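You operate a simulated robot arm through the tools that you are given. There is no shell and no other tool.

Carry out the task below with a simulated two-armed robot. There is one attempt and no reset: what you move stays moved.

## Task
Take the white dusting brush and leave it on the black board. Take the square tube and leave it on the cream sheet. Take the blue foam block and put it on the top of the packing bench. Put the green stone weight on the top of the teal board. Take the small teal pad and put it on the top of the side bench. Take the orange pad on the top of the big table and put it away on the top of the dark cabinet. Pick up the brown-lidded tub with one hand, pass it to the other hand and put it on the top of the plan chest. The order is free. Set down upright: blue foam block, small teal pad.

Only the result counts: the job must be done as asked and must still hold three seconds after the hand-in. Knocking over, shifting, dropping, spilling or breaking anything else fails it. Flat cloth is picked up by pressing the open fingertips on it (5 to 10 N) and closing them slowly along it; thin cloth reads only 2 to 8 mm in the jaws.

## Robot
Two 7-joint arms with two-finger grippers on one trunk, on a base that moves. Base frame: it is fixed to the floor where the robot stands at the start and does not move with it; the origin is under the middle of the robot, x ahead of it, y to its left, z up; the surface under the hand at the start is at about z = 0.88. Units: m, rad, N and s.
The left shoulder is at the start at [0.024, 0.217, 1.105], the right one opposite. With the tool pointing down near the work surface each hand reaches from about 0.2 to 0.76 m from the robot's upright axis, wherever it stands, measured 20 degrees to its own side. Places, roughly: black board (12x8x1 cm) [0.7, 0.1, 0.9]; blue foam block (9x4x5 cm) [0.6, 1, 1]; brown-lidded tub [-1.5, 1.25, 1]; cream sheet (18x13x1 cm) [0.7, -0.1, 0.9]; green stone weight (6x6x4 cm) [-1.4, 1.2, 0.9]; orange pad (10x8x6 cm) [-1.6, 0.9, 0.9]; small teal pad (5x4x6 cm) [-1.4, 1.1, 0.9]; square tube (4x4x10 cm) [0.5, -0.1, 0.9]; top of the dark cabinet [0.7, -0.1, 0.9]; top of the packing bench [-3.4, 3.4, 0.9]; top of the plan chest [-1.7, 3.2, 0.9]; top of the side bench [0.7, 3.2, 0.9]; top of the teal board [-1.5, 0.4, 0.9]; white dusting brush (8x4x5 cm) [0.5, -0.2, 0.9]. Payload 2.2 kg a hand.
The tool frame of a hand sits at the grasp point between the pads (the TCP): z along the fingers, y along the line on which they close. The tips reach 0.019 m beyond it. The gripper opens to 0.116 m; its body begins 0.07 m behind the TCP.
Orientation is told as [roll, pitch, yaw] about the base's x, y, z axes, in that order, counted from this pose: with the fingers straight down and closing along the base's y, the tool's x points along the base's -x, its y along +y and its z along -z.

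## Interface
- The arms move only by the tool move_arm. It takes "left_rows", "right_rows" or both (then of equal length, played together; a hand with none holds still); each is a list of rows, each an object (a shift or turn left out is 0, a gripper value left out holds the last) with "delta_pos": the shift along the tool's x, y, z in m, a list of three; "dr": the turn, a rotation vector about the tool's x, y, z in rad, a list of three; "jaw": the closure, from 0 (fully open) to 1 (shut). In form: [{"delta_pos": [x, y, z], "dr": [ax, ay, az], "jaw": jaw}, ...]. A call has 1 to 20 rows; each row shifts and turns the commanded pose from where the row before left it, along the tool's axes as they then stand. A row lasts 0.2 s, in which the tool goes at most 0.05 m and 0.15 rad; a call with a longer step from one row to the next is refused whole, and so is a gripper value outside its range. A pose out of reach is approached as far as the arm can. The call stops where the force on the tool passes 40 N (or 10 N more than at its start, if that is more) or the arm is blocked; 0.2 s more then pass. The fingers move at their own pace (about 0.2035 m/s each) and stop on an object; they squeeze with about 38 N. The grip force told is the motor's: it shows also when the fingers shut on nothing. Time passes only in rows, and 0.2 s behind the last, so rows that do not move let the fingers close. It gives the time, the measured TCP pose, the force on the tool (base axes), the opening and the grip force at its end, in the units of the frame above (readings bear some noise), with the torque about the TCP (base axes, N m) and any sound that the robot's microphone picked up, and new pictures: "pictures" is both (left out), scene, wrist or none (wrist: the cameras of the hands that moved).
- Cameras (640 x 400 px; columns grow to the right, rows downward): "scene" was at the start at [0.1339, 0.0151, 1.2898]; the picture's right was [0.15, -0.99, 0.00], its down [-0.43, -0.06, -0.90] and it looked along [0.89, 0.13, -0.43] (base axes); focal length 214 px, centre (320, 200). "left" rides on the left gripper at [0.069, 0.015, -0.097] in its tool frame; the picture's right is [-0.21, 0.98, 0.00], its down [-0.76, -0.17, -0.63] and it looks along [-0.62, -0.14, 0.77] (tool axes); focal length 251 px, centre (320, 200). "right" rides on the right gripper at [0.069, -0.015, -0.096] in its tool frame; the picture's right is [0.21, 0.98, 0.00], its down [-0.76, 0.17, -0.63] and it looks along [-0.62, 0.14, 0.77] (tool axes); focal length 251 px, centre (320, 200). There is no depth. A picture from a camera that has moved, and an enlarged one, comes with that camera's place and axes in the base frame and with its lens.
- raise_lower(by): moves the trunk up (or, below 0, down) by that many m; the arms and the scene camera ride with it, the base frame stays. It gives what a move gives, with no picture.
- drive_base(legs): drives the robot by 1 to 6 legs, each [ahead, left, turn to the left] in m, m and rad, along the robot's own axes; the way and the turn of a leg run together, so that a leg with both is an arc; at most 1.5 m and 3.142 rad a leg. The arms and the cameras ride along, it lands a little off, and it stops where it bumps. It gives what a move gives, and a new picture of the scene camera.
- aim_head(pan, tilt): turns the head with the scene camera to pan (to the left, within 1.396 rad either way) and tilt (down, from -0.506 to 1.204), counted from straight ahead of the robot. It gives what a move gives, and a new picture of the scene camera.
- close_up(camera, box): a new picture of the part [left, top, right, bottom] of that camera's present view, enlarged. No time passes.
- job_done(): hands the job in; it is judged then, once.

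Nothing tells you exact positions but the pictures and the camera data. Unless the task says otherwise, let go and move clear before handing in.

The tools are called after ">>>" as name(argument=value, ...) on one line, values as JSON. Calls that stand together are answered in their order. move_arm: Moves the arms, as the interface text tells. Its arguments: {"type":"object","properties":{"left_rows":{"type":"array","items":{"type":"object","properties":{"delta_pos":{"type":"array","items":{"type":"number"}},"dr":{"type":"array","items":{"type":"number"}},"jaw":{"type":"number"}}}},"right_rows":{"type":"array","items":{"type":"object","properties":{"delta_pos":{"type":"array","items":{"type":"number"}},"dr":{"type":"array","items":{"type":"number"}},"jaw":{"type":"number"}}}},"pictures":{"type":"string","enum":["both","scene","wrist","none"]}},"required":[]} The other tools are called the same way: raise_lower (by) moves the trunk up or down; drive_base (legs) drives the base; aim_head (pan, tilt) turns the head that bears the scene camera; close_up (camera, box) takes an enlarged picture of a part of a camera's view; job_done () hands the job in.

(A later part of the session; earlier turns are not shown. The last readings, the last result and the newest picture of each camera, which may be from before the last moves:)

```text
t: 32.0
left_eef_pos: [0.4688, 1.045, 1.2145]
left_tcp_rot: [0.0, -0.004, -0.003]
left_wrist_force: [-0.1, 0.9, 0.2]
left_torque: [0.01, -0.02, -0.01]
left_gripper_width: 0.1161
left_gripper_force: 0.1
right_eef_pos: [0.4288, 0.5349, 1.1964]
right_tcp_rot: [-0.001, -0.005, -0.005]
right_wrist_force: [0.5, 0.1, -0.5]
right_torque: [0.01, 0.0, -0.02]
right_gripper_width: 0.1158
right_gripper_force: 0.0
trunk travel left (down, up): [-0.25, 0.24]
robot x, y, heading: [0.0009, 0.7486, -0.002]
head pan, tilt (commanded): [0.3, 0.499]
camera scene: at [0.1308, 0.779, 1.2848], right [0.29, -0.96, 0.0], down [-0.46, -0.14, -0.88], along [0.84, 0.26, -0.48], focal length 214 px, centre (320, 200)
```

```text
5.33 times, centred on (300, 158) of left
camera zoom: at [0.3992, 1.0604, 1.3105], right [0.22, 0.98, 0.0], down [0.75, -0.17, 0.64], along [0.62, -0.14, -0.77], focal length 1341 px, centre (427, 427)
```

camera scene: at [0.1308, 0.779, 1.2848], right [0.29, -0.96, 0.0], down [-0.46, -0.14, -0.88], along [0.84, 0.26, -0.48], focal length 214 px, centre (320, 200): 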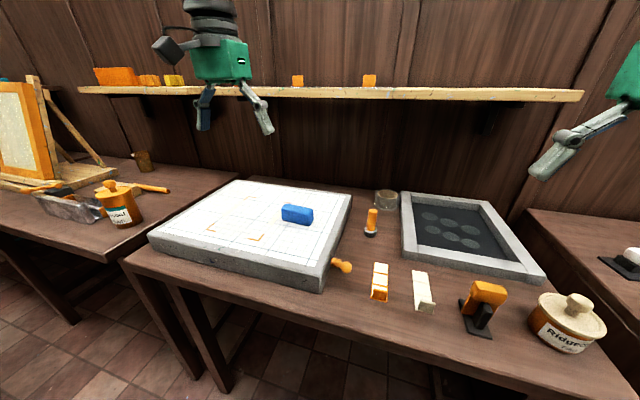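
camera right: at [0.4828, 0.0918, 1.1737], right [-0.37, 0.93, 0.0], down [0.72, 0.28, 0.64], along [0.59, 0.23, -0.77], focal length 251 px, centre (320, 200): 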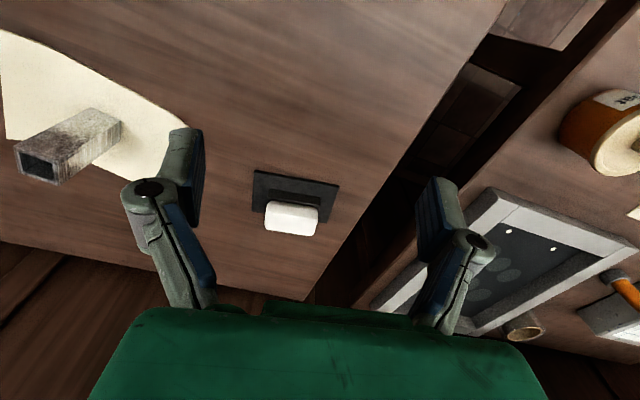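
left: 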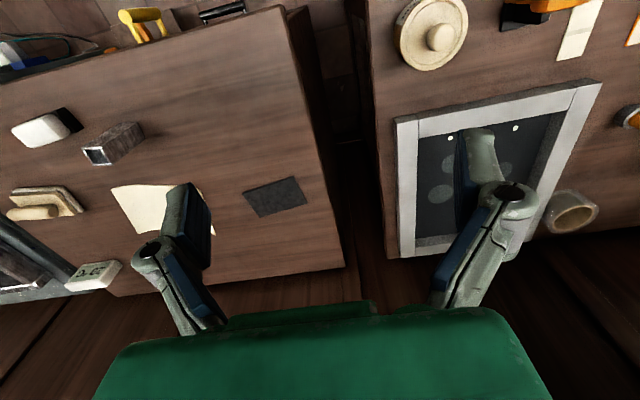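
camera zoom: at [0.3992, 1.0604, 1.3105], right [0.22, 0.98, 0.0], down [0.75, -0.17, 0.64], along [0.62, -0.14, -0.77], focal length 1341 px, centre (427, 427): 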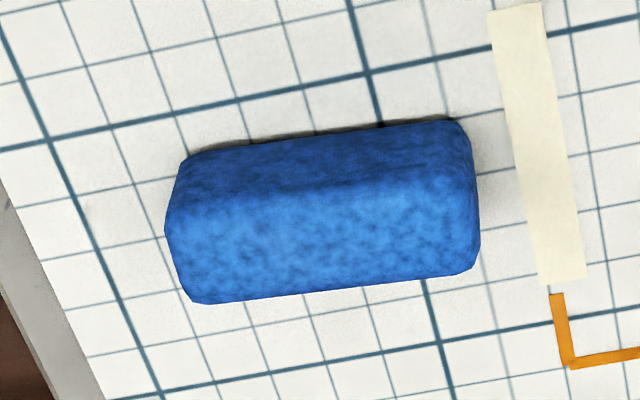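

The block is centred at about (0.580, 0.993), its long side about -5° off base y. I'll go above it and turn the left hand about 85° to grip across the 4 cm side.

>>> move_arm(left_rows=[{"delta_pos": [-0.037, -0.0173, 0.02]}, {"delta_pos": [-0.037, -0.0173, 0.02]}, {"delta_pos": [-0.037, -0.0173, 0.02]}, {"dr": [0, 0, -0.148]}, {"dr": [0, 0, -0.148]}, {"dr": [0, 0, -0.148]}, {"dr": [0, 0, -0.148]}, {"dr": [0, 0, -0.148]}, {"dr": [0, 0, -0.148]}, {"dr": [0, 0, -0.148]}, {"dr": [0, 0, -0.148]}, {"dr": [0, 0, -0.148]}, {"dr": [0, 0, -0.148]}, {}], pictures="both")

```text
t: 35.0
left_eef_pos: [0.5819, 0.992, 1.1562]
left_tcp_rot: [-0.004, -0.001, 1.48]
left_wrist_force: [-0.6, -0.1, -0.1]
left_torque: [0.03, 0.0, -0.02]
left_gripper_width: 0.116
left_gripper_force: 0.0
right_eef_pos: [0.4282, 0.534, 1.1966]
right_tcp_rot: [-0.002, -0.005, -0.005]
right_wrist_force: [0.7, -0.1, -0.7]
right_torque: [0.02, -0.01, 0.01]
right_gripper_width: 0.1161
right_gripper_force: 0.1
trunk travel left (down, up): [-0.25, 0.24]
robot x, y, heading: [-0.0012, 0.7504, -0.003]
head pan, tilt (commanded): [0.3, 0.499]
camera scene: at [0.1315, 0.7781, 1.2847], right [0.29, -0.96, 0.0], down [-0.46, -0.14, -0.88], along [0.84, 0.26, -0.48], focal length 214 px, centre (320, 200)
camera left: at [0.5582, 0.9241, 1.2517], right [-0.95, 0.3, -0.01], down [0.23, 0.74, 0.63], along [0.2, 0.6, -0.77], focal length 251 px, centre (320, 200)
```

scene: 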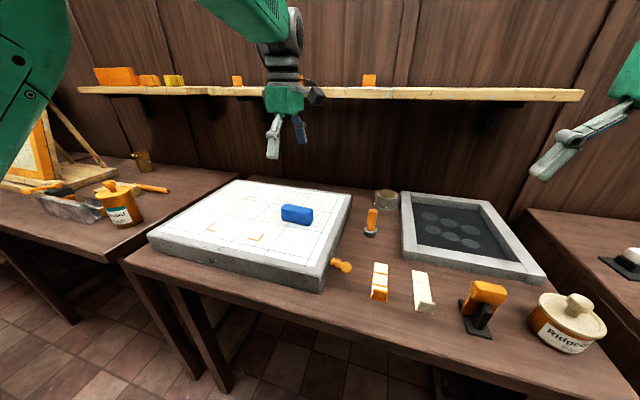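
left: 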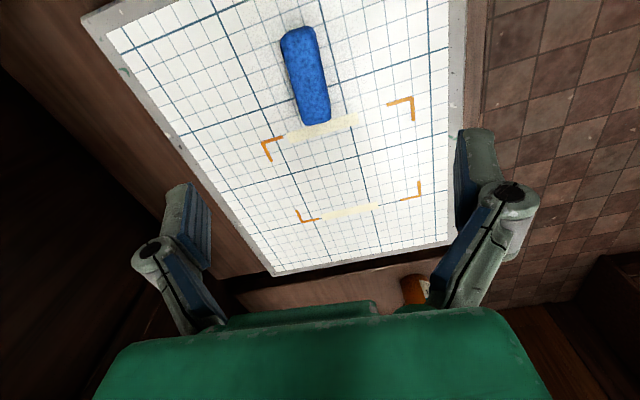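

>>> close_up(camera="left", box=[240, 0, 400, 140])

```text
2.86 times, centred on (320, 70) of left
camera zoom: at [0.5582, 0.9241, 1.2517], right [-0.95, 0.3, -0.01], down [0.23, 0.74, 0.63], along [0.2, 0.6, -0.77], focal length 718 px, centre (320, 571)
```

zoom: 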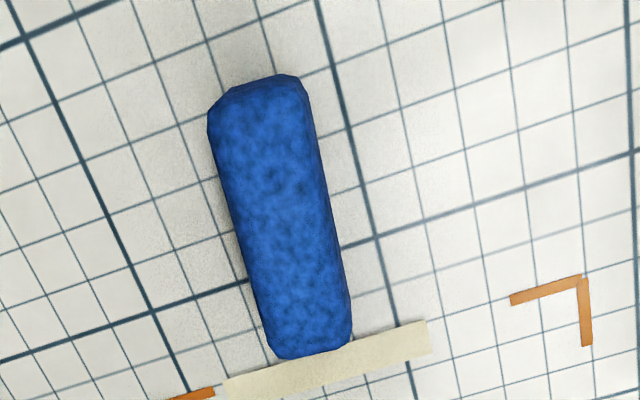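

Combining both views, the block's top is about z = 0.98 and its centre about (0.592, 0.986). I'll correct and lower partway.

>>> move_arm(left_rows=[{"delta_pos": [0.005, -0.0105, 0.04]}, {"delta_pos": [0, 0, 0.045]}, {"delta_pos": [0, 0, 0.04]}, {}], pictures="both")

>>> close_up(camera="scene", box=[220, 140, 380, 240])

```text
t: 36.0
left_eef_pos: [0.5906, 0.9853, 1.029]
left_tcp_rot: [-0.007, -0.001, 1.478]
left_wrist_force: [-0.4, 0.0, -0.7]
left_torque: [-0.02, 0.02, 0.0]
left_gripper_width: 0.1158
left_gripper_force: 0.0
right_eef_pos: [0.4273, 0.5365, 1.1955]
right_tcp_rot: [0.0, -0.005, -0.006]
right_wrist_force: [0.1, 0.6, -0.4]
right_torque: [-0.01, -0.02, 0.0]
right_gripper_width: 0.116
right_gripper_force: 0.1
trunk travel left (down, up): [-0.25, 0.24]
robot x, y, heading: [-0.0006, 0.7503, -0.001]
head pan, tilt (commanded): [0.3, 0.499]
camera scene: at [0.1315, 0.778, 1.2848], right [0.29, -0.96, 0.0], down [-0.46, -0.14, -0.88], along [0.84, 0.26, -0.48], focal length 214 px, centre (320, 200)
camera left: at [0.5676, 0.918, 1.1258], right [-0.95, 0.3, -0.01], down [0.23, 0.74, 0.63], along [0.2, 0.6, -0.77], focal length 251 px, centre (320, 200)
```

scene: 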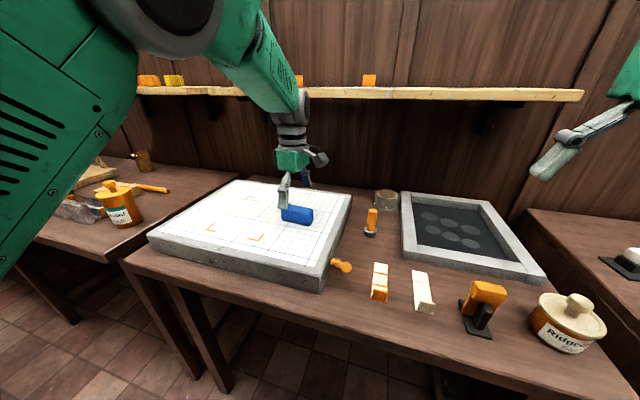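
left: 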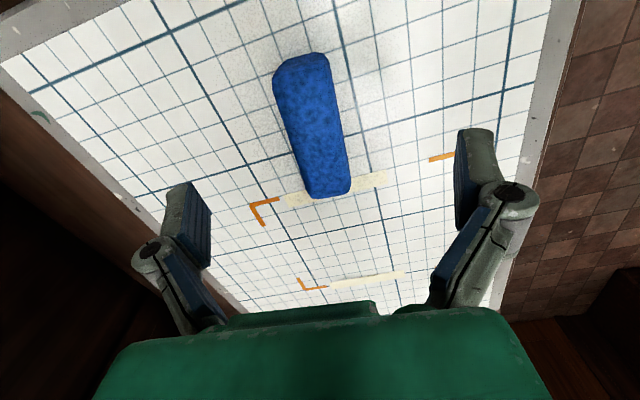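

```text
4.00 times, centred on (300, 190) of scene
camera zoom: at [0.1315, 0.778, 1.2848], right [0.29, -0.96, 0.0], down [-0.46, -0.14, -0.88], along [0.84, 0.26, -0.48], focal length 858 px, centre (400, 240)
```

zoom: 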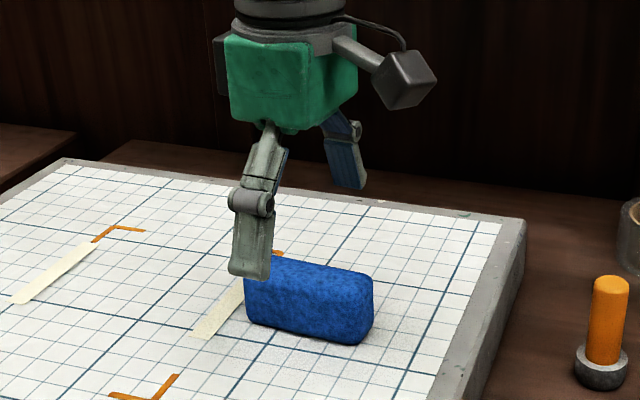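

Aligned. I'll lower the rest of the way and close on the block.

>>> move_arm(left_rows=[{"delta_pos": [0, 0, 0.04]}, {"delta_pos": [0, 0, 0.032]}, {}, {"jaw": 0.72}, {"jaw": 0.72}, {"jaw": 0.72}, {}], pictures="wrist")

```text
t: 37.6
left_eef_pos: [0.5928, 0.986, 0.9604]
left_tcp_rot: [-0.009, -0.001, 1.479]
left_wrist_force: [-2.3, 2.2, 14.7]
left_torque: [0.02, 0.31, 0.0]
left_gripper_width: 0.0335
left_gripper_force: 38.1
right_eef_pos: [0.4279, 0.5341, 1.1954]
right_tcp_rot: [0.003, -0.007, -0.006]
right_wrist_force: [1.0, -0.8, 0.1]
right_torque: [-0.01, 0.02, 0.01]
right_gripper_width: 0.1156
right_gripper_force: 0.0
trunk travel left (down, up): [-0.25, 0.24]
robot x, y, heading: [0.0053, 0.7536, -0.001]
head pan, tilt (commanded): [0.3, 0.499]
camera left: at [0.5688, 0.918, 1.0566], right [-0.95, 0.3, -0.01], down [0.23, 0.74, 0.64], along [0.2, 0.6, -0.77], focal length 251 px, centre (320, 200)
```

left: 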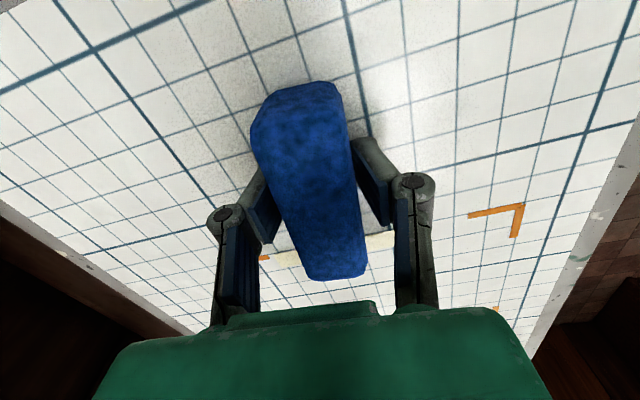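

I'm holding the block, with the tips about at the grid board's surface. I'll lift it clear.

>>> move_arm(left_rows=[{"delta_pos": [0, 0, -0.02]}, {"delta_pos": [0, 0, -0.045]}, {"delta_pos": [0, 0, -0.045]}, {"delta_pos": [0, 0, -0.045]}, {"delta_pos": [0, 0, -0.045]}, {}], pictures="both")

```text
t: 39.0
left_eef_pos: [0.5915, 0.9856, 1.1593]
left_tcp_rot: [-0.006, -0.002, 1.478]
left_wrist_force: [0.5, 0.3, -0.6]
left_torque: [0.03, -0.01, 0.0]
left_gripper_width: 0.0341
left_gripper_force: 37.9
right_eef_pos: [0.4293, 0.5339, 1.1946]
right_tcp_rot: [0.0, -0.006, -0.006]
right_wrist_force: [0.6, 0.6, 0.0]
right_torque: [0.02, 0.02, 0.01]
right_gripper_width: 0.1164
right_gripper_force: 0.0
trunk travel left (down, up): [-0.25, 0.24]
robot x, y, heading: [0.0022, 0.7557, -0.002]
head pan, tilt (commanded): [0.3, 0.499]
camera scene: at [0.1323, 0.778, 1.2846], right [0.29, -0.96, 0.0], down [-0.46, -0.14, -0.88], along [0.84, 0.26, -0.48], focal length 214 px, centre (320, 200)
camera left: at [0.568, 0.918, 1.2557], right [-0.95, 0.3, 0.0], down [0.23, 0.74, 0.63], along [0.2, 0.6, -0.77], focal length 251 px, centre (320, 200)
```

scene: 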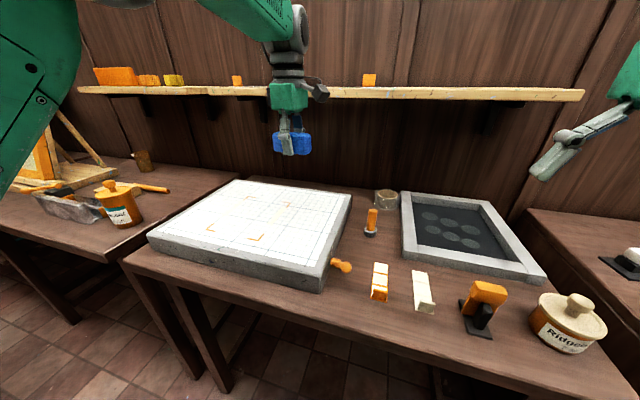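
left: 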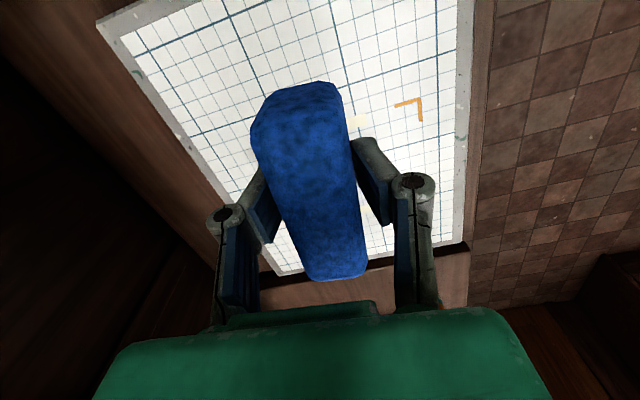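

The block is lifted clean. I'll tuck the left hand in, back off and turn around to see the big table.

>>> move_arm(left_rows=[{"delta_pos": [-0.008, 0.045, -0.01]}, {"delta_pos": [-0.008, 0.045, -0.01]}, {"delta_pos": [-0.008, 0.045, -0.01]}, {"delta_pos": [-0.008, 0.045, -0.01]}, {}], pictures="none")

>>> drive_base(legs=[[-0.25, 0, 0], [0, 0, 1.6]])

>>> aim_head(pan=1.0, tilt=0.4)

>>> aim_head(pan=-0.6, tilt=0.3)

```text
t: 40.2
left_eef_pos: [0.4231, 1.0391, 1.1988]
left_tcp_rot: [-0.005, 0.005, 1.478]
left_wrist_force: [-0.1, -0.2, 0.2]
left_torque: [0.01, 0.02, -0.02]
left_gripper_width: 0.0338
left_gripper_force: 37.8
left hand out of reach, approached as far as the arm can: row 4
right_eef_pos: [0.4294, 0.533, 1.1941]
right_tcp_rot: [0.002, -0.003, -0.005]
right_wrist_force: [0.3, -0.1, -0.6]
right_torque: [0.04, 0.02, 0.01]
right_gripper_width: 0.116
right_gripper_force: 0.2
trunk travel left (down, up): [-0.25, 0.24]
robot x, y, heading: [0.0025, 0.7475, -0.004]
head pan, tilt (commanded): [0.3, 0.499]
```

```text
t: 45.9
left_eef_pos: [-0.5416, 1.171, 1.1982]
left_tcp_rot: [-0.004, 0.006, 3.056]
left_wrist_force: [0.0, -1.0, -0.6]
left_torque: [0.0, 0.01, 0.0]
left_gripper_width: 0.0336
left_gripper_force: 38.1
right_eef_pos: [-0.0349, 1.1807, 1.1956]
right_tcp_rot: [0.001, -0.004, 1.573]
right_wrist_force: [0.7, -0.5, 0.0]
right_torque: [-0.04, 0.03, 0.02]
right_gripper_width: 0.1159
right_gripper_force: 0.1
trunk travel left (down, up): [-0.25, 0.24]
robot x, y, heading: [-0.2533, 0.752, 1.574]
head pan, tilt (commanded): [0.3, 0.499]
camera scene: at [-0.2741, 0.882, 1.2849], right [0.96, 0.27, 0.0], down [0.13, -0.46, -0.88], along [-0.24, 0.84, -0.48], focal length 214 px, centre (320, 200)
```

scene: 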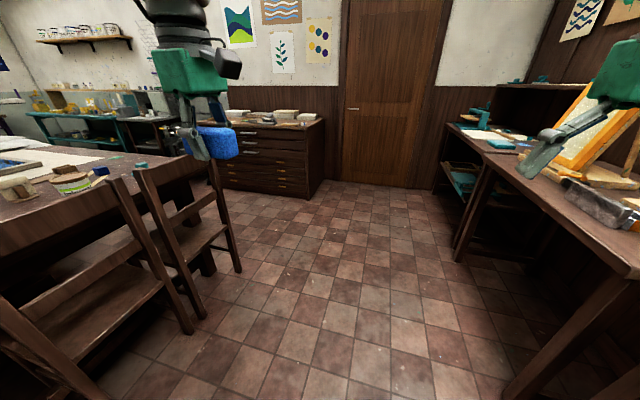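

```text
t: 47.0
left_eef_pos: [-0.5412, 1.169, 1.2001]
left_tcp_rot: [-0.008, 0.008, 3.056]
left_wrist_force: [0.5, -0.5, -0.1]
left_torque: [0.0, 0.02, 0.0]
left_gripper_width: 0.0335
left_gripper_force: 37.7
right_eef_pos: [-0.0341, 1.1783, 1.1947]
right_tcp_rot: [0.0, -0.007, 1.57]
right_wrist_force: [-0.1, 0.8, -0.1]
right_torque: [0.04, 0.0, 0.01]
right_gripper_width: 0.1161
right_gripper_force: 0.1
trunk travel left (down, up): [-0.25, 0.24]
robot x, y, heading: [-0.2486, 0.7535, 1.576]
head pan, tilt (commanded): [1.0, 0.4]
camera scene: at [-0.276, 0.8818, 1.2855], right [0.96, 0.29, 0.0], down [0.14, -0.45, -0.88], along [-0.26, 0.84, -0.47], focal length 214 px, centre (320, 200)
```

scene: 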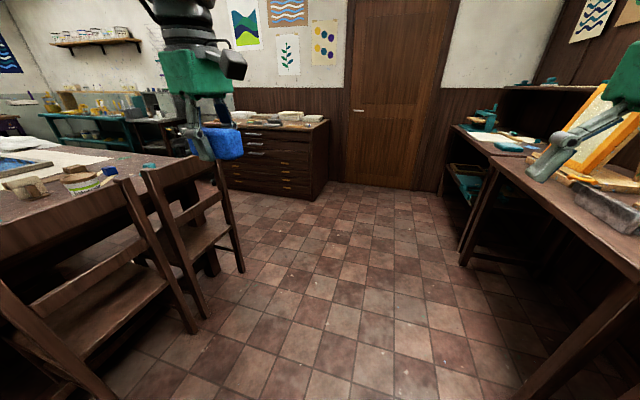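

```text
t: 48.6
left_eef_pos: [-0.5405, 1.1689, 1.1992]
left_tcp_rot: [-0.007, 0.008, 3.054]
left_wrist_force: [0.4, 0.7, 0.3]
left_torque: [0.01, 0.0, -0.05]
left_gripper_width: 0.0334
left_gripper_force: 38.4
right_eef_pos: [-0.036, 1.1777, 1.196]
right_tcp_rot: [0.0, -0.007, 1.57]
right_wrist_force: [0.3, 0.1, 0.3]
right_torque: [0.0, 0.02, -0.02]
right_gripper_width: 0.1159
right_gripper_force: 0.1
trunk travel left (down, up): [-0.25, 0.24]
robot x, y, heading: [-0.253, 0.7546, 1.575]
head pan, tilt (commanded): [-0.6, 0.3]
camera scene: at [-0.197, 0.8717, 1.3032], right [0.83, -0.56, 0.0], down [-0.17, -0.25, -0.95], along [0.54, 0.79, -0.3], focal length 214 px, centre (320, 200)
```

scene: 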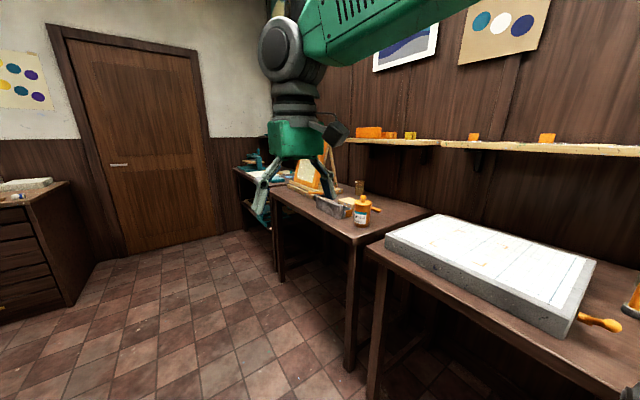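

The big table has chairs along its near side, so I need a better look at it. I'll turn the head left again.

>>> aim_head(pan=1.2, tilt=0.5)

```text
t: 50.4
left_eef_pos: [-0.5422, 1.1689, 1.1986]
left_tcp_rot: [-0.007, 0.012, 3.059]
left_wrist_force: [-0.6, -0.2, 0.3]
left_torque: [0.03, 0.0, 0.0]
left_gripper_width: 0.0338
left_gripper_force: 37.7
right_eef_pos: [-0.0344, 1.1784, 1.1969]
right_tcp_rot: [0.001, -0.007, 1.571]
right_wrist_force: [0.2, -0.5, 0.0]
right_torque: [-0.02, 0.01, 0.01]
right_gripper_width: 0.116
right_gripper_force: 0.1
trunk travel left (down, up): [-0.25, 0.24]
robot x, y, heading: [-0.2506, 0.7523, 1.575]
head pan, tilt (commanded): [1.201, 0.499]
camera scene: at [-0.2764, 0.883, 1.2938], right [0.96, 0.29, 0.0], down [0.11, -0.38, -0.92], along [-0.27, 0.88, -0.39], focal length 214 px, centre (320, 200)
```

scene: 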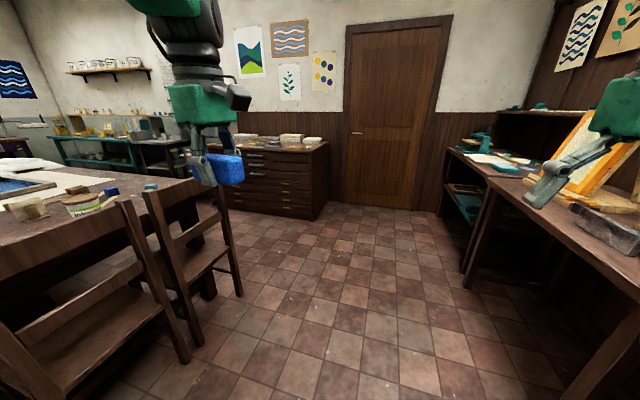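

>>> aim_head(pan=1.2, tilt=0.45)

```text
t: 51.1
left_eef_pos: [-0.5413, 1.1698, 1.199]
left_tcp_rot: [-0.008, 0.01, 3.056]
left_wrist_force: [0.2, -0.4, -0.2]
left_torque: [0.01, -0.01, -0.04]
left_gripper_width: 0.0337
left_gripper_force: 37.6
right_eef_pos: [-0.0354, 1.1778, 1.1964]
right_tcp_rot: [0.0, -0.005, 1.571]
right_wrist_force: [-0.5, -0.2, -0.9]
right_torque: [-0.05, -0.01, 0.05]
right_gripper_width: 0.116
right_gripper_force: 0.0
trunk travel left (down, up): [-0.25, 0.24]
robot x, y, heading: [-0.2509, 0.7525, 1.571]
head pan, tilt (commanded): [1.201, 0.45]
camera scene: at [-0.2766, 0.8829, 1.2937], right [0.96, 0.29, 0.0], down [0.11, -0.38, -0.92], along [-0.27, 0.88, -0.39], focal length 214 px, centre (320, 200)
```

scene: 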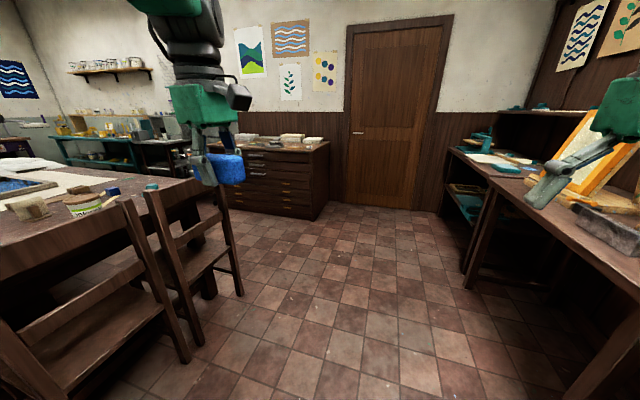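

The head is stopped at about 0.3 rad, probably by the raised left arm. I'll re-centre it and turn the base towards the big table.

>>> aim_head(pan=0.0, tilt=0.4)

>>> drive_base(legs=[[0, 0, 1.5]])

```text
t: 52.5
left_eef_pos: [-0.54, 1.17, 1.1993]
left_tcp_rot: [-0.006, 0.006, 3.057]
left_wrist_force: [-0.3, 0.4, -0.1]
left_torque: [0.04, 0.01, -0.01]
left_gripper_width: 0.0336
left_gripper_force: 38.3
right_eef_pos: [-0.0354, 1.1783, 1.1959]
right_tcp_rot: [0.001, -0.007, 1.57]
right_wrist_force: [-0.4, -0.4, 0.1]
right_torque: [0.03, 0.0, 0.0]
right_gripper_width: 0.116
right_gripper_force: 0.1
trunk travel left (down, up): [-0.25, 0.24]
robot x, y, heading: [-0.2489, 0.7527, 1.575]
head pan, tilt (commanded): [0.0, 0.4]
camera scene: at [-0.2498, 0.8871, 1.294], right [1.0, 0.01, 0.0], down [0.0, -0.39, -0.92], along [-0.01, 0.92, -0.39], focal length 214 px, centre (320, 200)
```

scene: 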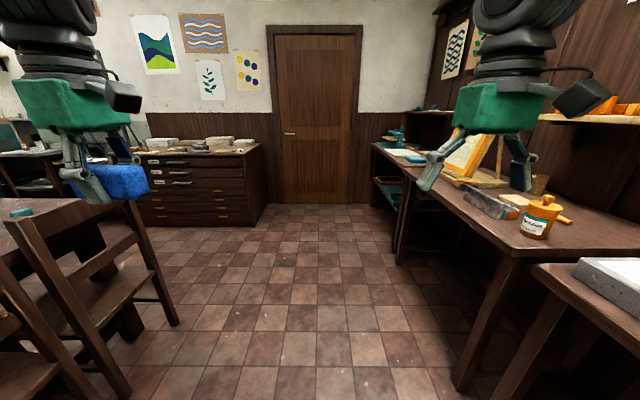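

```text
t: 56.6
left_eef_pos: [-0.6827, 0.4857, 1.2013]
left_tcp_rot: [-0.008, 0.008, -1.712]
left_wrist_force: [-0.6, 0.0, -0.8]
left_torque: [0.0, 0.01, 0.0]
left_gripper_width: 0.0338
left_gripper_force: 38.2
right_eef_pos: [-0.6631, 0.9906, 1.196]
right_tcp_rot: [0.001, -0.006, 3.086]
right_wrist_force: [0.6, -0.7, 0.0]
right_torque: [0.0, -0.01, -0.02]
right_gripper_width: 0.116
right_gripper_force: 0.2
trunk travel left (down, up): [-0.25, 0.24]
robot x, y, heading: [-0.2514, 0.749, 3.089]
head pan, tilt (commanded): [0.0, 0.4]
camera scene: at [-0.3843, 0.7603, 1.294], right [0.05, 1.0, 0.0], down [0.39, -0.02, -0.92], along [-0.92, 0.05, -0.39], focal length 214 px, centre (320, 200)
```

scene: 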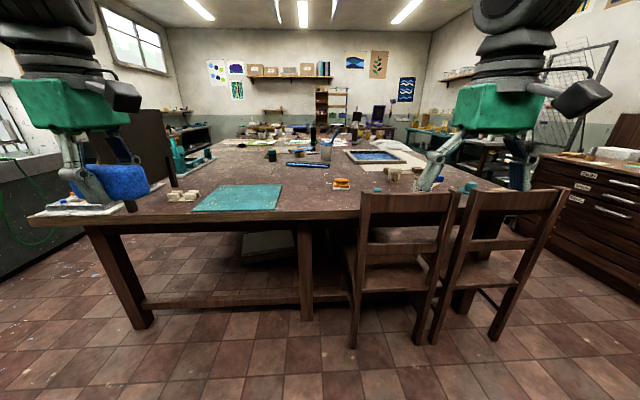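

Now I can see the big table: the chairs stand only at the right part, and the left half of the near edge is free. I'll look closer at the items.

>>> close_up(camera="scene", box=[180, 120, 340, 220])

>>> close_up(camera="scene", box=[320, 120, 480, 220])

```text
4.00 times, centred on (260, 170) of scene
camera zoom: at [-0.3843, 0.7603, 1.294], right [0.05, 1.0, 0.0], down [0.39, -0.02, -0.92], along [-0.92, 0.05, -0.39], focal length 858 px, centre (560, 320)
```

zoom: 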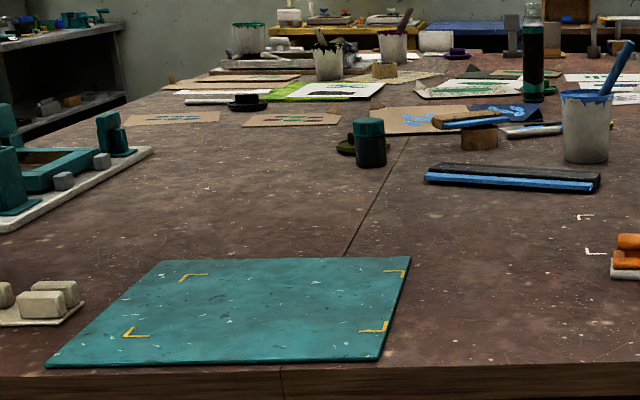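

```text
4.00 times, centred on (400, 170) of scene
camera zoom: at [-0.3843, 0.7603, 1.294], right [0.05, 1.0, 0.0], down [0.39, -0.02, -0.92], along [-0.92, 0.05, -0.39], focal length 858 px, centre (0, 320)
```

zoom: 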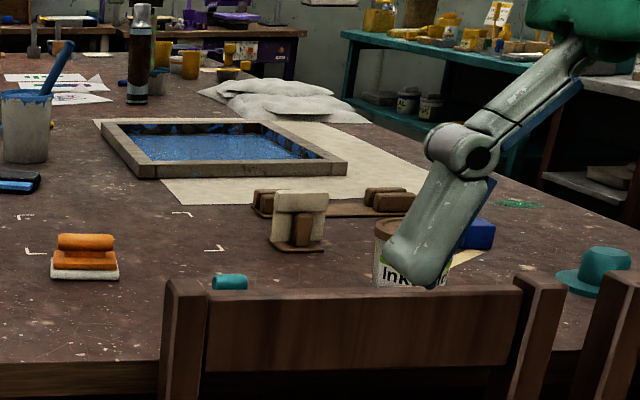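

The orange pad is near (-1.52, 0.94), the small teal pad near (-1.42, 1.12) and the tub near (-1.5, 1.3). The teal board is centred near (-1.41, 0.43), and chair 1's back spans y ≈ 1.0–1.36 in front of some of these. I'll move closer for a better view.

>>> drive_base(legs=[[0.4, -0.25, 0.05]])

>>> aim_head(pan=-0.15, tilt=0.6)

```text
t: 59.4
left_eef_pos: [-1.0677, 0.7178, 1.1985]
left_tcp_rot: [-0.009, 0.013, -1.663]
left_wrist_force: [0.2, 0.5, -0.8]
left_torque: [0.03, -0.03, 0.02]
left_gripper_width: 0.0338
left_gripper_force: 38.1
right_eef_pos: [-1.0716, 1.2223, 1.1985]
right_tcp_rot: [-0.003, -0.009, 3.135]
right_wrist_force: [-0.1, 0.0, 0.8]
right_torque: [-0.01, 0.0, 0.06]
right_gripper_width: 0.1159
right_gripper_force: 0.0
trunk travel left (down, up): [-0.25, 0.24]
robot x, y, heading: [-0.6487, 1.0073, 3.135]
head pan, tilt (commanded): [0.0, 0.4]
camera scene: at [-0.7842, 1.0066, 1.294], right [0.0, 1.0, 0.0], down [0.39, 0.0, -0.92], along [-0.92, 0.0, -0.39], focal length 214 px, centre (320, 200)
```

scene: 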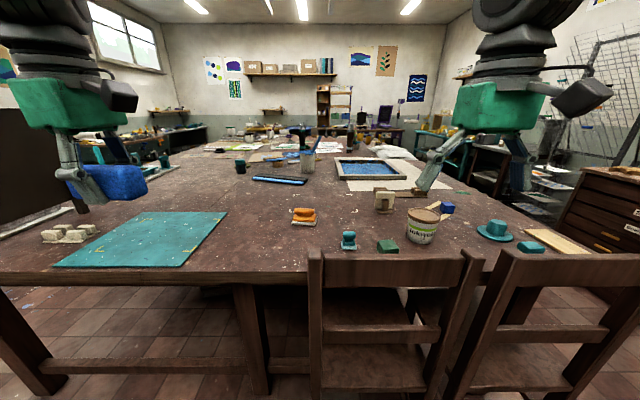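

```text
t: 60.1
left_eef_pos: [-1.0664, 0.7225, 1.2007]
left_tcp_rot: [-0.013, 0.008, -1.666]
left_wrist_force: [0.0, 0.1, 0.5]
left_torque: [0.01, -0.02, -0.01]
left_gripper_width: 0.0339
left_gripper_force: 38.4
right_eef_pos: [-1.0714, 1.2265, 1.1978]
right_tcp_rot: [0.0, -0.011, 3.135]
right_wrist_force: [0.2, 0.7, -0.3]
right_torque: [-0.01, 0.0, -0.02]
right_gripper_width: 0.116
right_gripper_force: 0.0
trunk travel left (down, up): [-0.25, 0.24]
robot x, y, heading: [-0.6532, 1.0069, 3.138]
head pan, tilt (commanded): [-0.15, 0.6]
camera scene: at [-0.7794, 1.0249, 1.2757], right [0.15, 0.99, 0.0], down [0.56, -0.09, -0.82], along [-0.81, 0.12, -0.57], focal length 214 px, centre (320, 200)
```

scene: 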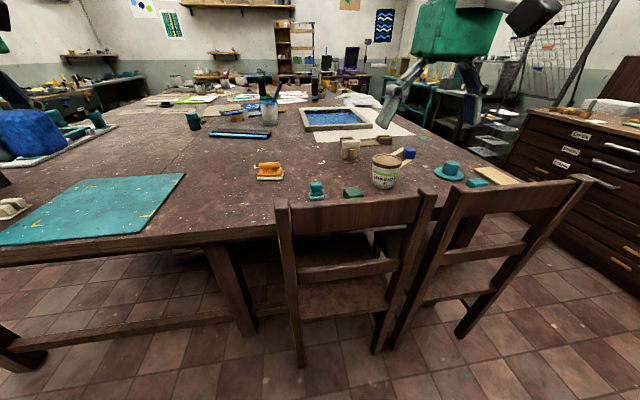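

>>> close_up(camera="scene", box=[240, 130, 420, 242])

>>> close_up(camera="scene", box=[340, 130, 520, 242])

>>> close_up(camera="right", box=[0, 0, 640, 400])

```text
3.56 times, centred on (330, 186) of scene
camera zoom: at [-0.7794, 1.0249, 1.2757], right [0.15, 0.99, 0.0], down [0.56, -0.09, -0.82], along [-0.81, 0.12, -0.57], focal length 763 px, centre (284, 250)
```

zoom: 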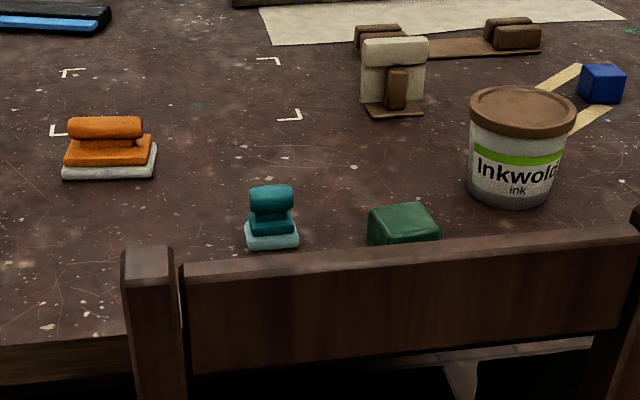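

```text
3.56 times, centred on (430, 186) of scene
camera zoom: at [-0.7794, 1.0249, 1.2757], right [0.15, 0.99, 0.0], down [0.56, -0.09, -0.82], along [-0.81, 0.12, -0.57], focal length 763 px, centre (-71, 250)
```

zoom: 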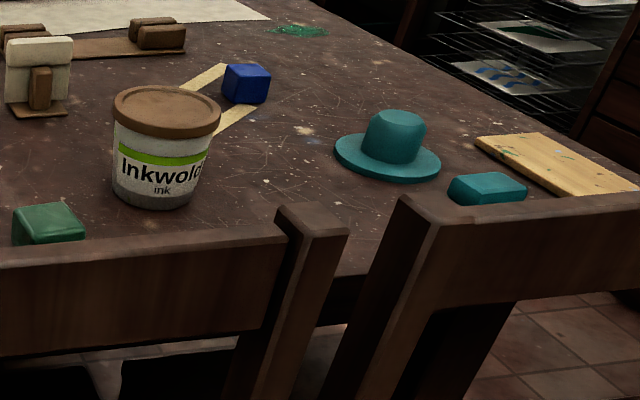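

```text
1.00 times, centred on (320, 200) of right (not enlarged: the box is as wide or as high as the picture)
camera zoom: at [-1.0012, 1.2413, 1.2946], right [0.21, -0.98, 0.0], down [-0.75, -0.16, 0.64], along [-0.63, -0.13, -0.77], focal length 251 px, centre (320, 200)
```

zoom: 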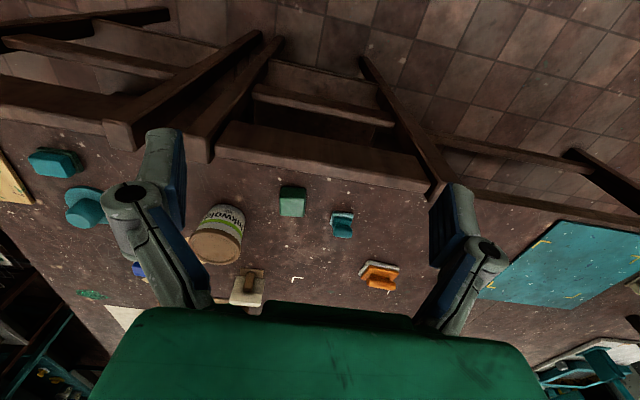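

I can now make out the targets: the orange pad (-1.51, 0.95), the small teal pad (-1.36, 1.10), the green stone (-1.33, 1.21) and the Inkwold tub with the brown lid (-1.42, 1.355). Chair 1's back tops out at z≈1.0 at x≈-1.18. I'll bring the right hand over the stone, staying above the chair.

>>> move_arm(right_rows=[{"delta_pos": [-0.046, 0.002, 0]}, {"delta_pos": [-0.046, 0.002, 0]}, {"delta_pos": [-0.046, 0.002, 0]}, {"delta_pos": [-0.046, 0.002, 0]}, {"delta_pos": [-0.046, 0.003, 0]}, {"delta_pos": [0, 0, 0.04]}, {"delta_pos": [0, 0, 0.03]}, {}], pictures="both")

```text
t: 61.9
left_eef_pos: [-1.0668, 0.7189, 1.2001]
left_tcp_rot: [-0.011, 0.008, -1.662]
left_wrist_force: [-0.5, -0.5, -0.5]
left_torque: [-0.01, -0.01, -0.03]
left_gripper_width: 0.0334
left_gripper_force: 38.1
right_eef_pos: [-1.3016, 1.2145, 1.1305]
right_tcp_rot: [-0.002, -0.013, 3.135]
right_wrist_force: [-0.2, 0.2, 0.7]
right_torque: [-0.02, 0.01, 0.01]
right_gripper_width: 0.1159
right_gripper_force: 0.0
trunk travel left (down, up): [-0.25, 0.24]
robot x, y, heading: [-0.6525, 1.0104, 3.137]
head pan, tilt (commanded): [-0.15, 0.6]
camera scene: at [-0.7817, 1.0236, 1.2755], right [0.15, 0.99, 0.0], down [0.56, -0.09, -0.82], along [-0.81, 0.13, -0.57], focal length 214 px, centre (320, 200)
camera right: at [-1.2334, 1.2297, 1.2269], right [0.21, -0.98, 0.0], down [-0.75, -0.16, 0.64], along [-0.63, -0.13, -0.77], focal length 251 px, centre (320, 200)
```

scene: 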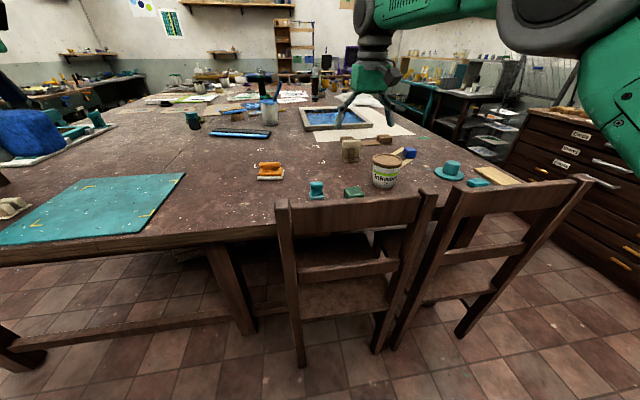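
right: 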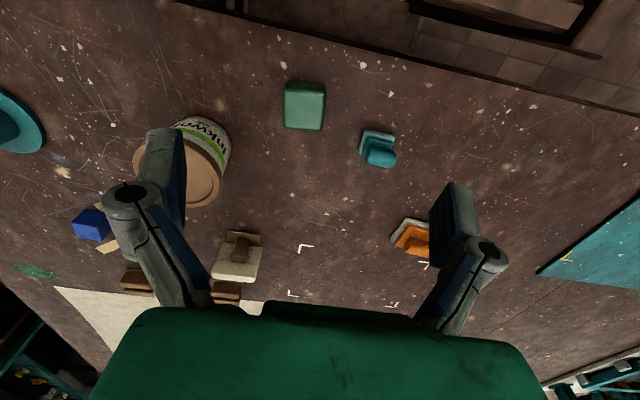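

The stone is at about (-1.345, 1.226) and turned about 9°. I'll line up with the jaws partly closed to clear the neighbours, and lower partway.

>>> move_arm(right_rows=[{"delta_pos": [-0.0434, -0.012, 0], "jaw": 0.27}, {"dr": [0, 0, -0.08], "delta_pos": [0, 0, 0.03]}, {"dr": [0, 0, -0.08], "delta_pos": [0, 0, 0.04]}, {"delta_pos": [0, 0, 0.04]}, {"delta_pos": [0, 0, 0.03]}, {}], pictures="both")

```text
t: 63.3
left_eef_pos: [-1.0662, 0.72, 1.1998]
left_tcp_rot: [-0.01, 0.011, -1.664]
left_wrist_force: [-0.4, -0.3, -0.7]
left_torque: [0.0, 0.01, 0.03]
left_gripper_width: 0.0337
left_gripper_force: 38.4
right_eef_pos: [-1.3337, 1.2322, 0.9864]
right_tcp_rot: [-0.004, -0.011, -2.988]
right_wrist_force: [-0.3, -0.3, 0.2]
right_torque: [0.02, 0.03, 0.01]
right_gripper_width: 0.0843
right_gripper_force: 0.1
right hand out of reach, approached as far as the arm can: row 1
trunk travel left (down, up): [-0.25, 0.24]
robot x, y, heading: [-0.6503, 1.0091, 3.142]
head pan, tilt (commanded): [-0.15, 0.6]
camera scene: at [-0.7812, 1.023, 1.2755], right [0.15, 0.99, 0.0], down [0.56, -0.09, -0.82], along [-0.81, 0.13, -0.57], focal length 214 px, centre (320, 200)
camera right: at [-1.2679, 1.2582, 1.0832], right [0.36, -0.93, -0.01], down [-0.72, -0.28, 0.64], along [-0.6, -0.23, -0.77], focal length 251 px, centre (320, 200)
```

scene: 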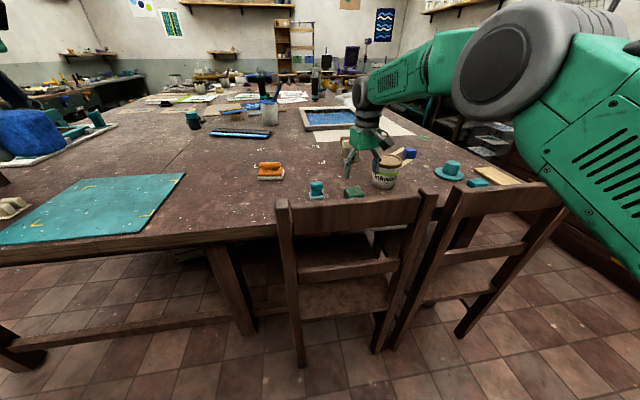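
right: 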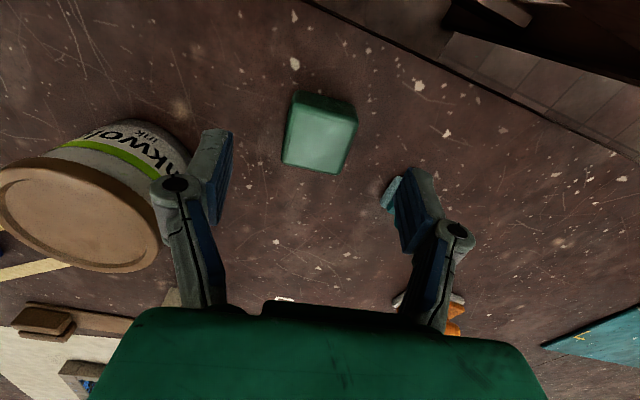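

>>> move_arm(right_rows=[{"delta_pos": [-0.005, 0.0, 0.03]}, {"delta_pos": [-0.004, 0, 0.03]}, {"delta_pos": [0, 0, 0.022]}, {}, {"jaw": 0.65}, {"jaw": 0.65}, {"jaw": 0.65}], pictures="both")

```text
t: 64.9
left_eef_pos: [-1.0651, 0.7203, 1.2006]
left_tcp_rot: [-0.009, 0.009, -1.663]
left_wrist_force: [-0.4, 0.6, -0.4]
left_torque: [0.01, 0.01, -0.04]
left_gripper_width: 0.0339
left_gripper_force: 38.3
right_eef_pos: [-1.3434, 1.2311, 0.9052]
right_tcp_rot: [-0.003, -0.01, -2.987]
right_wrist_force: [0.0, -0.2, 0.7]
right_torque: [-0.09, 0.03, 0.04]
right_gripper_width: 0.0545
right_gripper_force: 37.5
trunk travel left (down, up): [-0.25, 0.24]
robot x, y, heading: [-0.6493, 1.0089, 3.131]
head pan, tilt (commanded): [-0.15, 0.6]
camera scene: at [-0.7812, 1.0231, 1.2755], right [0.15, 0.99, 0.0], down [0.56, -0.09, -0.82], along [-0.81, 0.13, -0.57], focal length 214 px, centre (320, 200)
camera right: at [-1.277, 1.2566, 1.0017], right [0.36, -0.93, -0.01], down [-0.72, -0.28, 0.64], along [-0.6, -0.23, -0.77], focal length 251 px, centre (320, 200)
```

scene: 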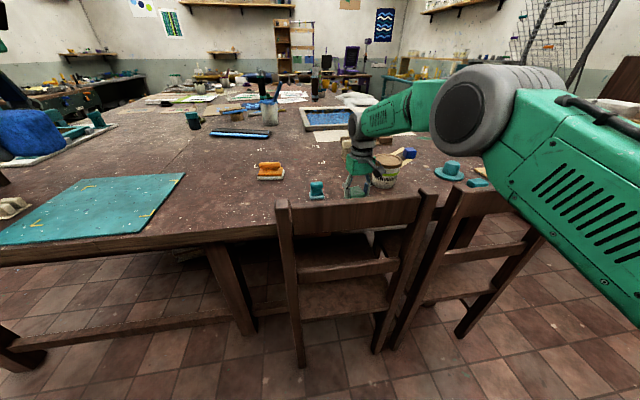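
right: 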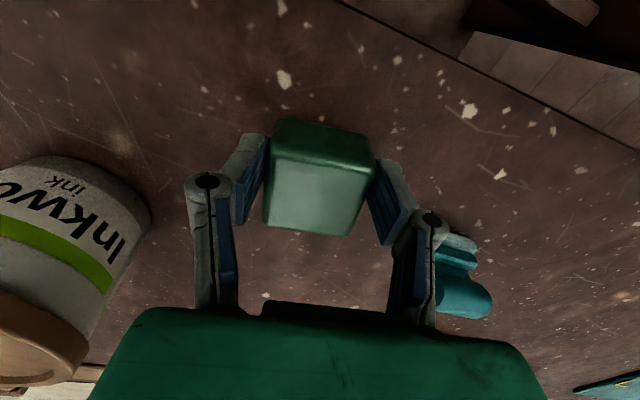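

The stone is gripped; the jaws read 54 mm. I'll lift it above the chair back and check the hold.

>>> move_arm(right_rows=[{"delta_pos": [0, 0, -0.03]}, {"delta_pos": [0, 0, -0.045]}, {"delta_pos": [0, 0, -0.045]}, {"delta_pos": [0, 0, -0.045]}, {"delta_pos": [0.02, 0, -0.04]}, {"delta_pos": [0.04, 0, -0.01]}, {}], pictures="wrist")

```text
t: 66.5
left_eef_pos: [-1.0688, 0.7205, 1.1989]
left_tcp_rot: [-0.011, 0.008, -1.665]
left_wrist_force: [-0.9, -0.5, -0.8]
left_torque: [0.02, -0.03, 0.0]
left_gripper_width: 0.0337
left_gripper_force: 38.3
right_eef_pos: [-1.2811, 1.2417, 1.1178]
right_tcp_rot: [-0.002, -0.006, -2.989]
right_wrist_force: [0.0, 0.7, -3.7]
right_torque: [-0.03, -0.05, 0.0]
right_gripper_width: 0.0544
right_gripper_force: 38.0
trunk travel left (down, up): [-0.25, 0.24]
robot x, y, heading: [-0.6458, 1.0102, 3.137]
head pan, tilt (commanded): [-0.15, 0.6]
camera right: at [-1.2164, 1.2661, 1.2141], right [0.36, -0.93, 0.0], down [-0.72, -0.28, 0.64], along [-0.6, -0.23, -0.77], focal length 251 px, centre (320, 200)
```

right: 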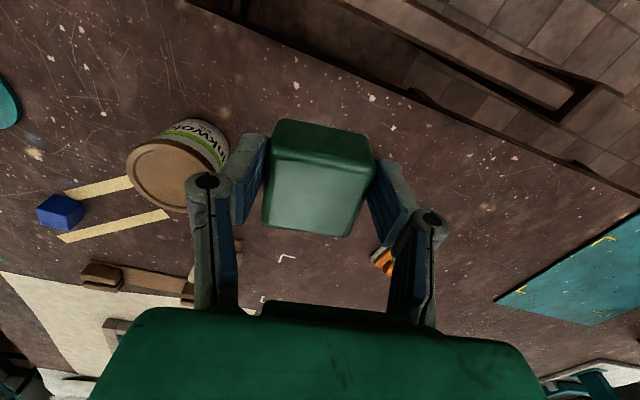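

The stone is held and clear. I'll drive left, towards the teal board.

>>> drive_base(legs=[[0, 0.7, 0], [0.1, 0, 0]])

>>> close_up(camera="right", box=[0, 0, 640, 400])

```text
t: 71.1
left_eef_pos: [-1.1652, 0.0311, 1.2026]
left_tcp_rot: [-0.014, 0.006, -1.662]
left_wrist_force: [-0.9, 0.8, 0.1]
left_torque: [-0.04, -0.01, 0.0]
left_gripper_width: 0.0338
left_gripper_force: 37.8
right_eef_pos: [-1.3834, 0.55, 1.1172]
right_tcp_rot: [0.002, -0.012, -2.983]
right_wrist_force: [-0.2, 1.0, -3.9]
right_torque: [-0.03, -0.07, -0.03]
right_gripper_width: 0.0543
right_gripper_force: 38.4
trunk travel left (down, up): [-0.25, 0.24]
robot x, y, heading: [-0.751, 0.3194, -3.14]
head pan, tilt (commanded): [-0.15, 0.6]
camera scene: at [-0.8816, 0.3338, 1.2755], right [0.15, 0.99, 0.0], down [0.56, -0.09, -0.82], along [-0.81, 0.12, -0.57], focal length 214 px, centre (320, 200)
```

scene: 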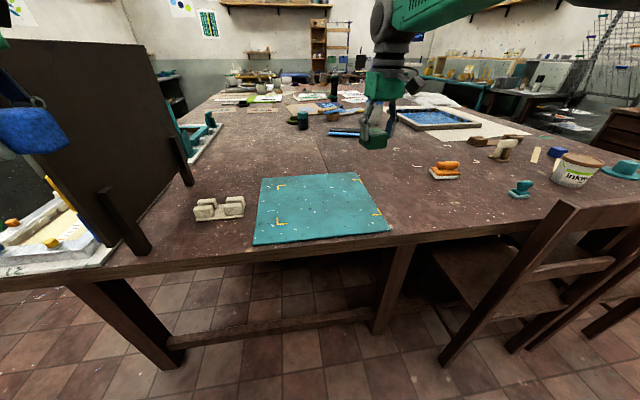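

```text
1.00 times, centred on (320, 200) of right (not enlarged: the box is as wide or as high as the picture)
camera zoom: at [-1.3171, 0.5766, 1.2141], right [0.36, -0.93, 0.0], down [-0.72, -0.28, 0.64], along [-0.6, -0.23, -0.77], focal length 251 px, centre (320, 200)
```

zoom: 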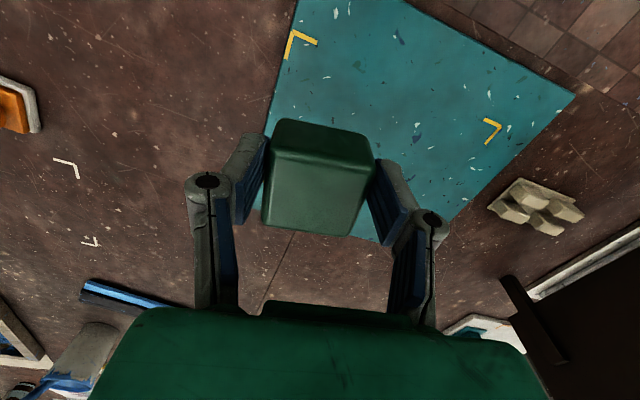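

There's a tall dark panel on the left near the left hand, so I won't go further left. The teal board spans about x -1.30 to -1.6 and y 0.245 to 0.59. I'll move the stone over about (-1.42, 0.46) and lower.

>>> move_arm(right_rows=[{"delta_pos": [-0.0253, 0.0415, 0]}, {"delta_pos": [-0.0253, 0.0415, 0]}, {"delta_pos": [0, 0, 0.045]}, {"delta_pos": [0, 0, 0.045]}, {"delta_pos": [0, 0, 0.045]}, {"delta_pos": [0, 0, 0.035]}, {}], pictures="both")

```text
t: 72.7
left_eef_pos: [-1.1625, 0.0222, 1.2]
left_tcp_rot: [-0.012, 0.021, -1.656]
left_wrist_force: [-0.7, 0.2, -1.0]
left_torque: [0.03, 0.03, 0.01]
left_gripper_width: 0.0335
left_gripper_force: 37.5
right_eef_pos: [-1.4214, 0.4543, 0.9482]
right_tcp_rot: [-0.004, -0.012, -2.984]
right_wrist_force: [-0.8, 1.0, -2.9]
right_torque: [-0.02, -0.05, -0.02]
right_gripper_width: 0.0545
right_gripper_force: 38.1
trunk travel left (down, up): [-0.25, 0.24]
robot x, y, heading: [-0.75, 0.3139, -3.143]
head pan, tilt (commanded): [-0.15, 0.6]
camera scene: at [-0.8814, 0.3231, 1.2756], right [0.15, 0.99, 0.01], down [0.56, -0.08, -0.82], along [-0.81, 0.12, -0.57], focal length 214 px, centre (320, 200)
camera right: at [-1.3546, 0.4793, 1.0455], right [0.36, -0.93, -0.01], down [-0.71, -0.28, 0.64], along [-0.6, -0.23, -0.77], focal length 251 px, centre (320, 200)
```

scene: 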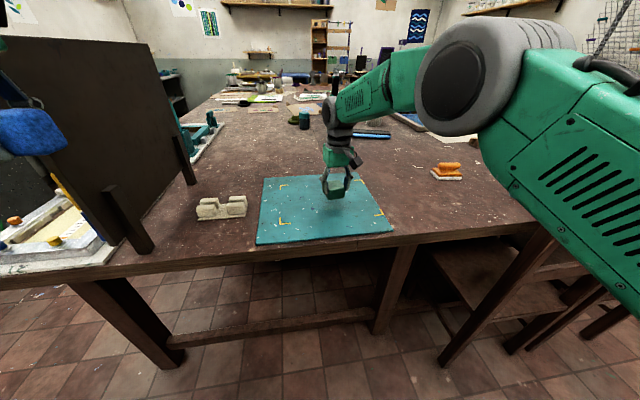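
right: 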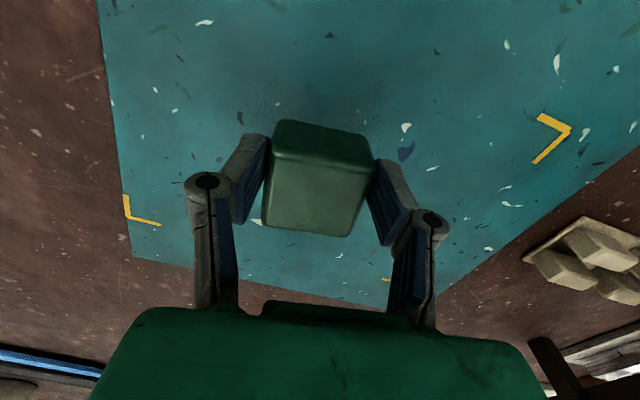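

>>> move_arm(right_rows=[{"delta_pos": [0, 0, 0.02]}, {"delta_pos": [0, 0, 0.006]}, {"delta_pos": [0, 0, 0.003]}, {}], pictures="none")

```text
t: 73.7
left_eef_pos: [-1.1617, 0.0286, 1.2009]
left_tcp_rot: [-0.01, 0.017, -1.66]
left_wrist_force: [-0.1, 0.2, -0.4]
left_torque: [0.0, 0.02, 0.01]
left_gripper_width: 0.0337
left_gripper_force: 37.5
right_eef_pos: [-1.4196, 0.459, 0.9209]
right_tcp_rot: [0.002, -0.013, -2.984]
right_wrist_force: [0.3, -0.7, -2.5]
right_torque: [-0.01, -0.04, 0.0]
right_gripper_width: 0.0544
right_gripper_force: 37.7
trunk travel left (down, up): [-0.25, 0.24]
robot x, y, heading: [-0.7563, 0.3181, -3.138]
head pan, tilt (commanded): [-0.15, 0.6]
```

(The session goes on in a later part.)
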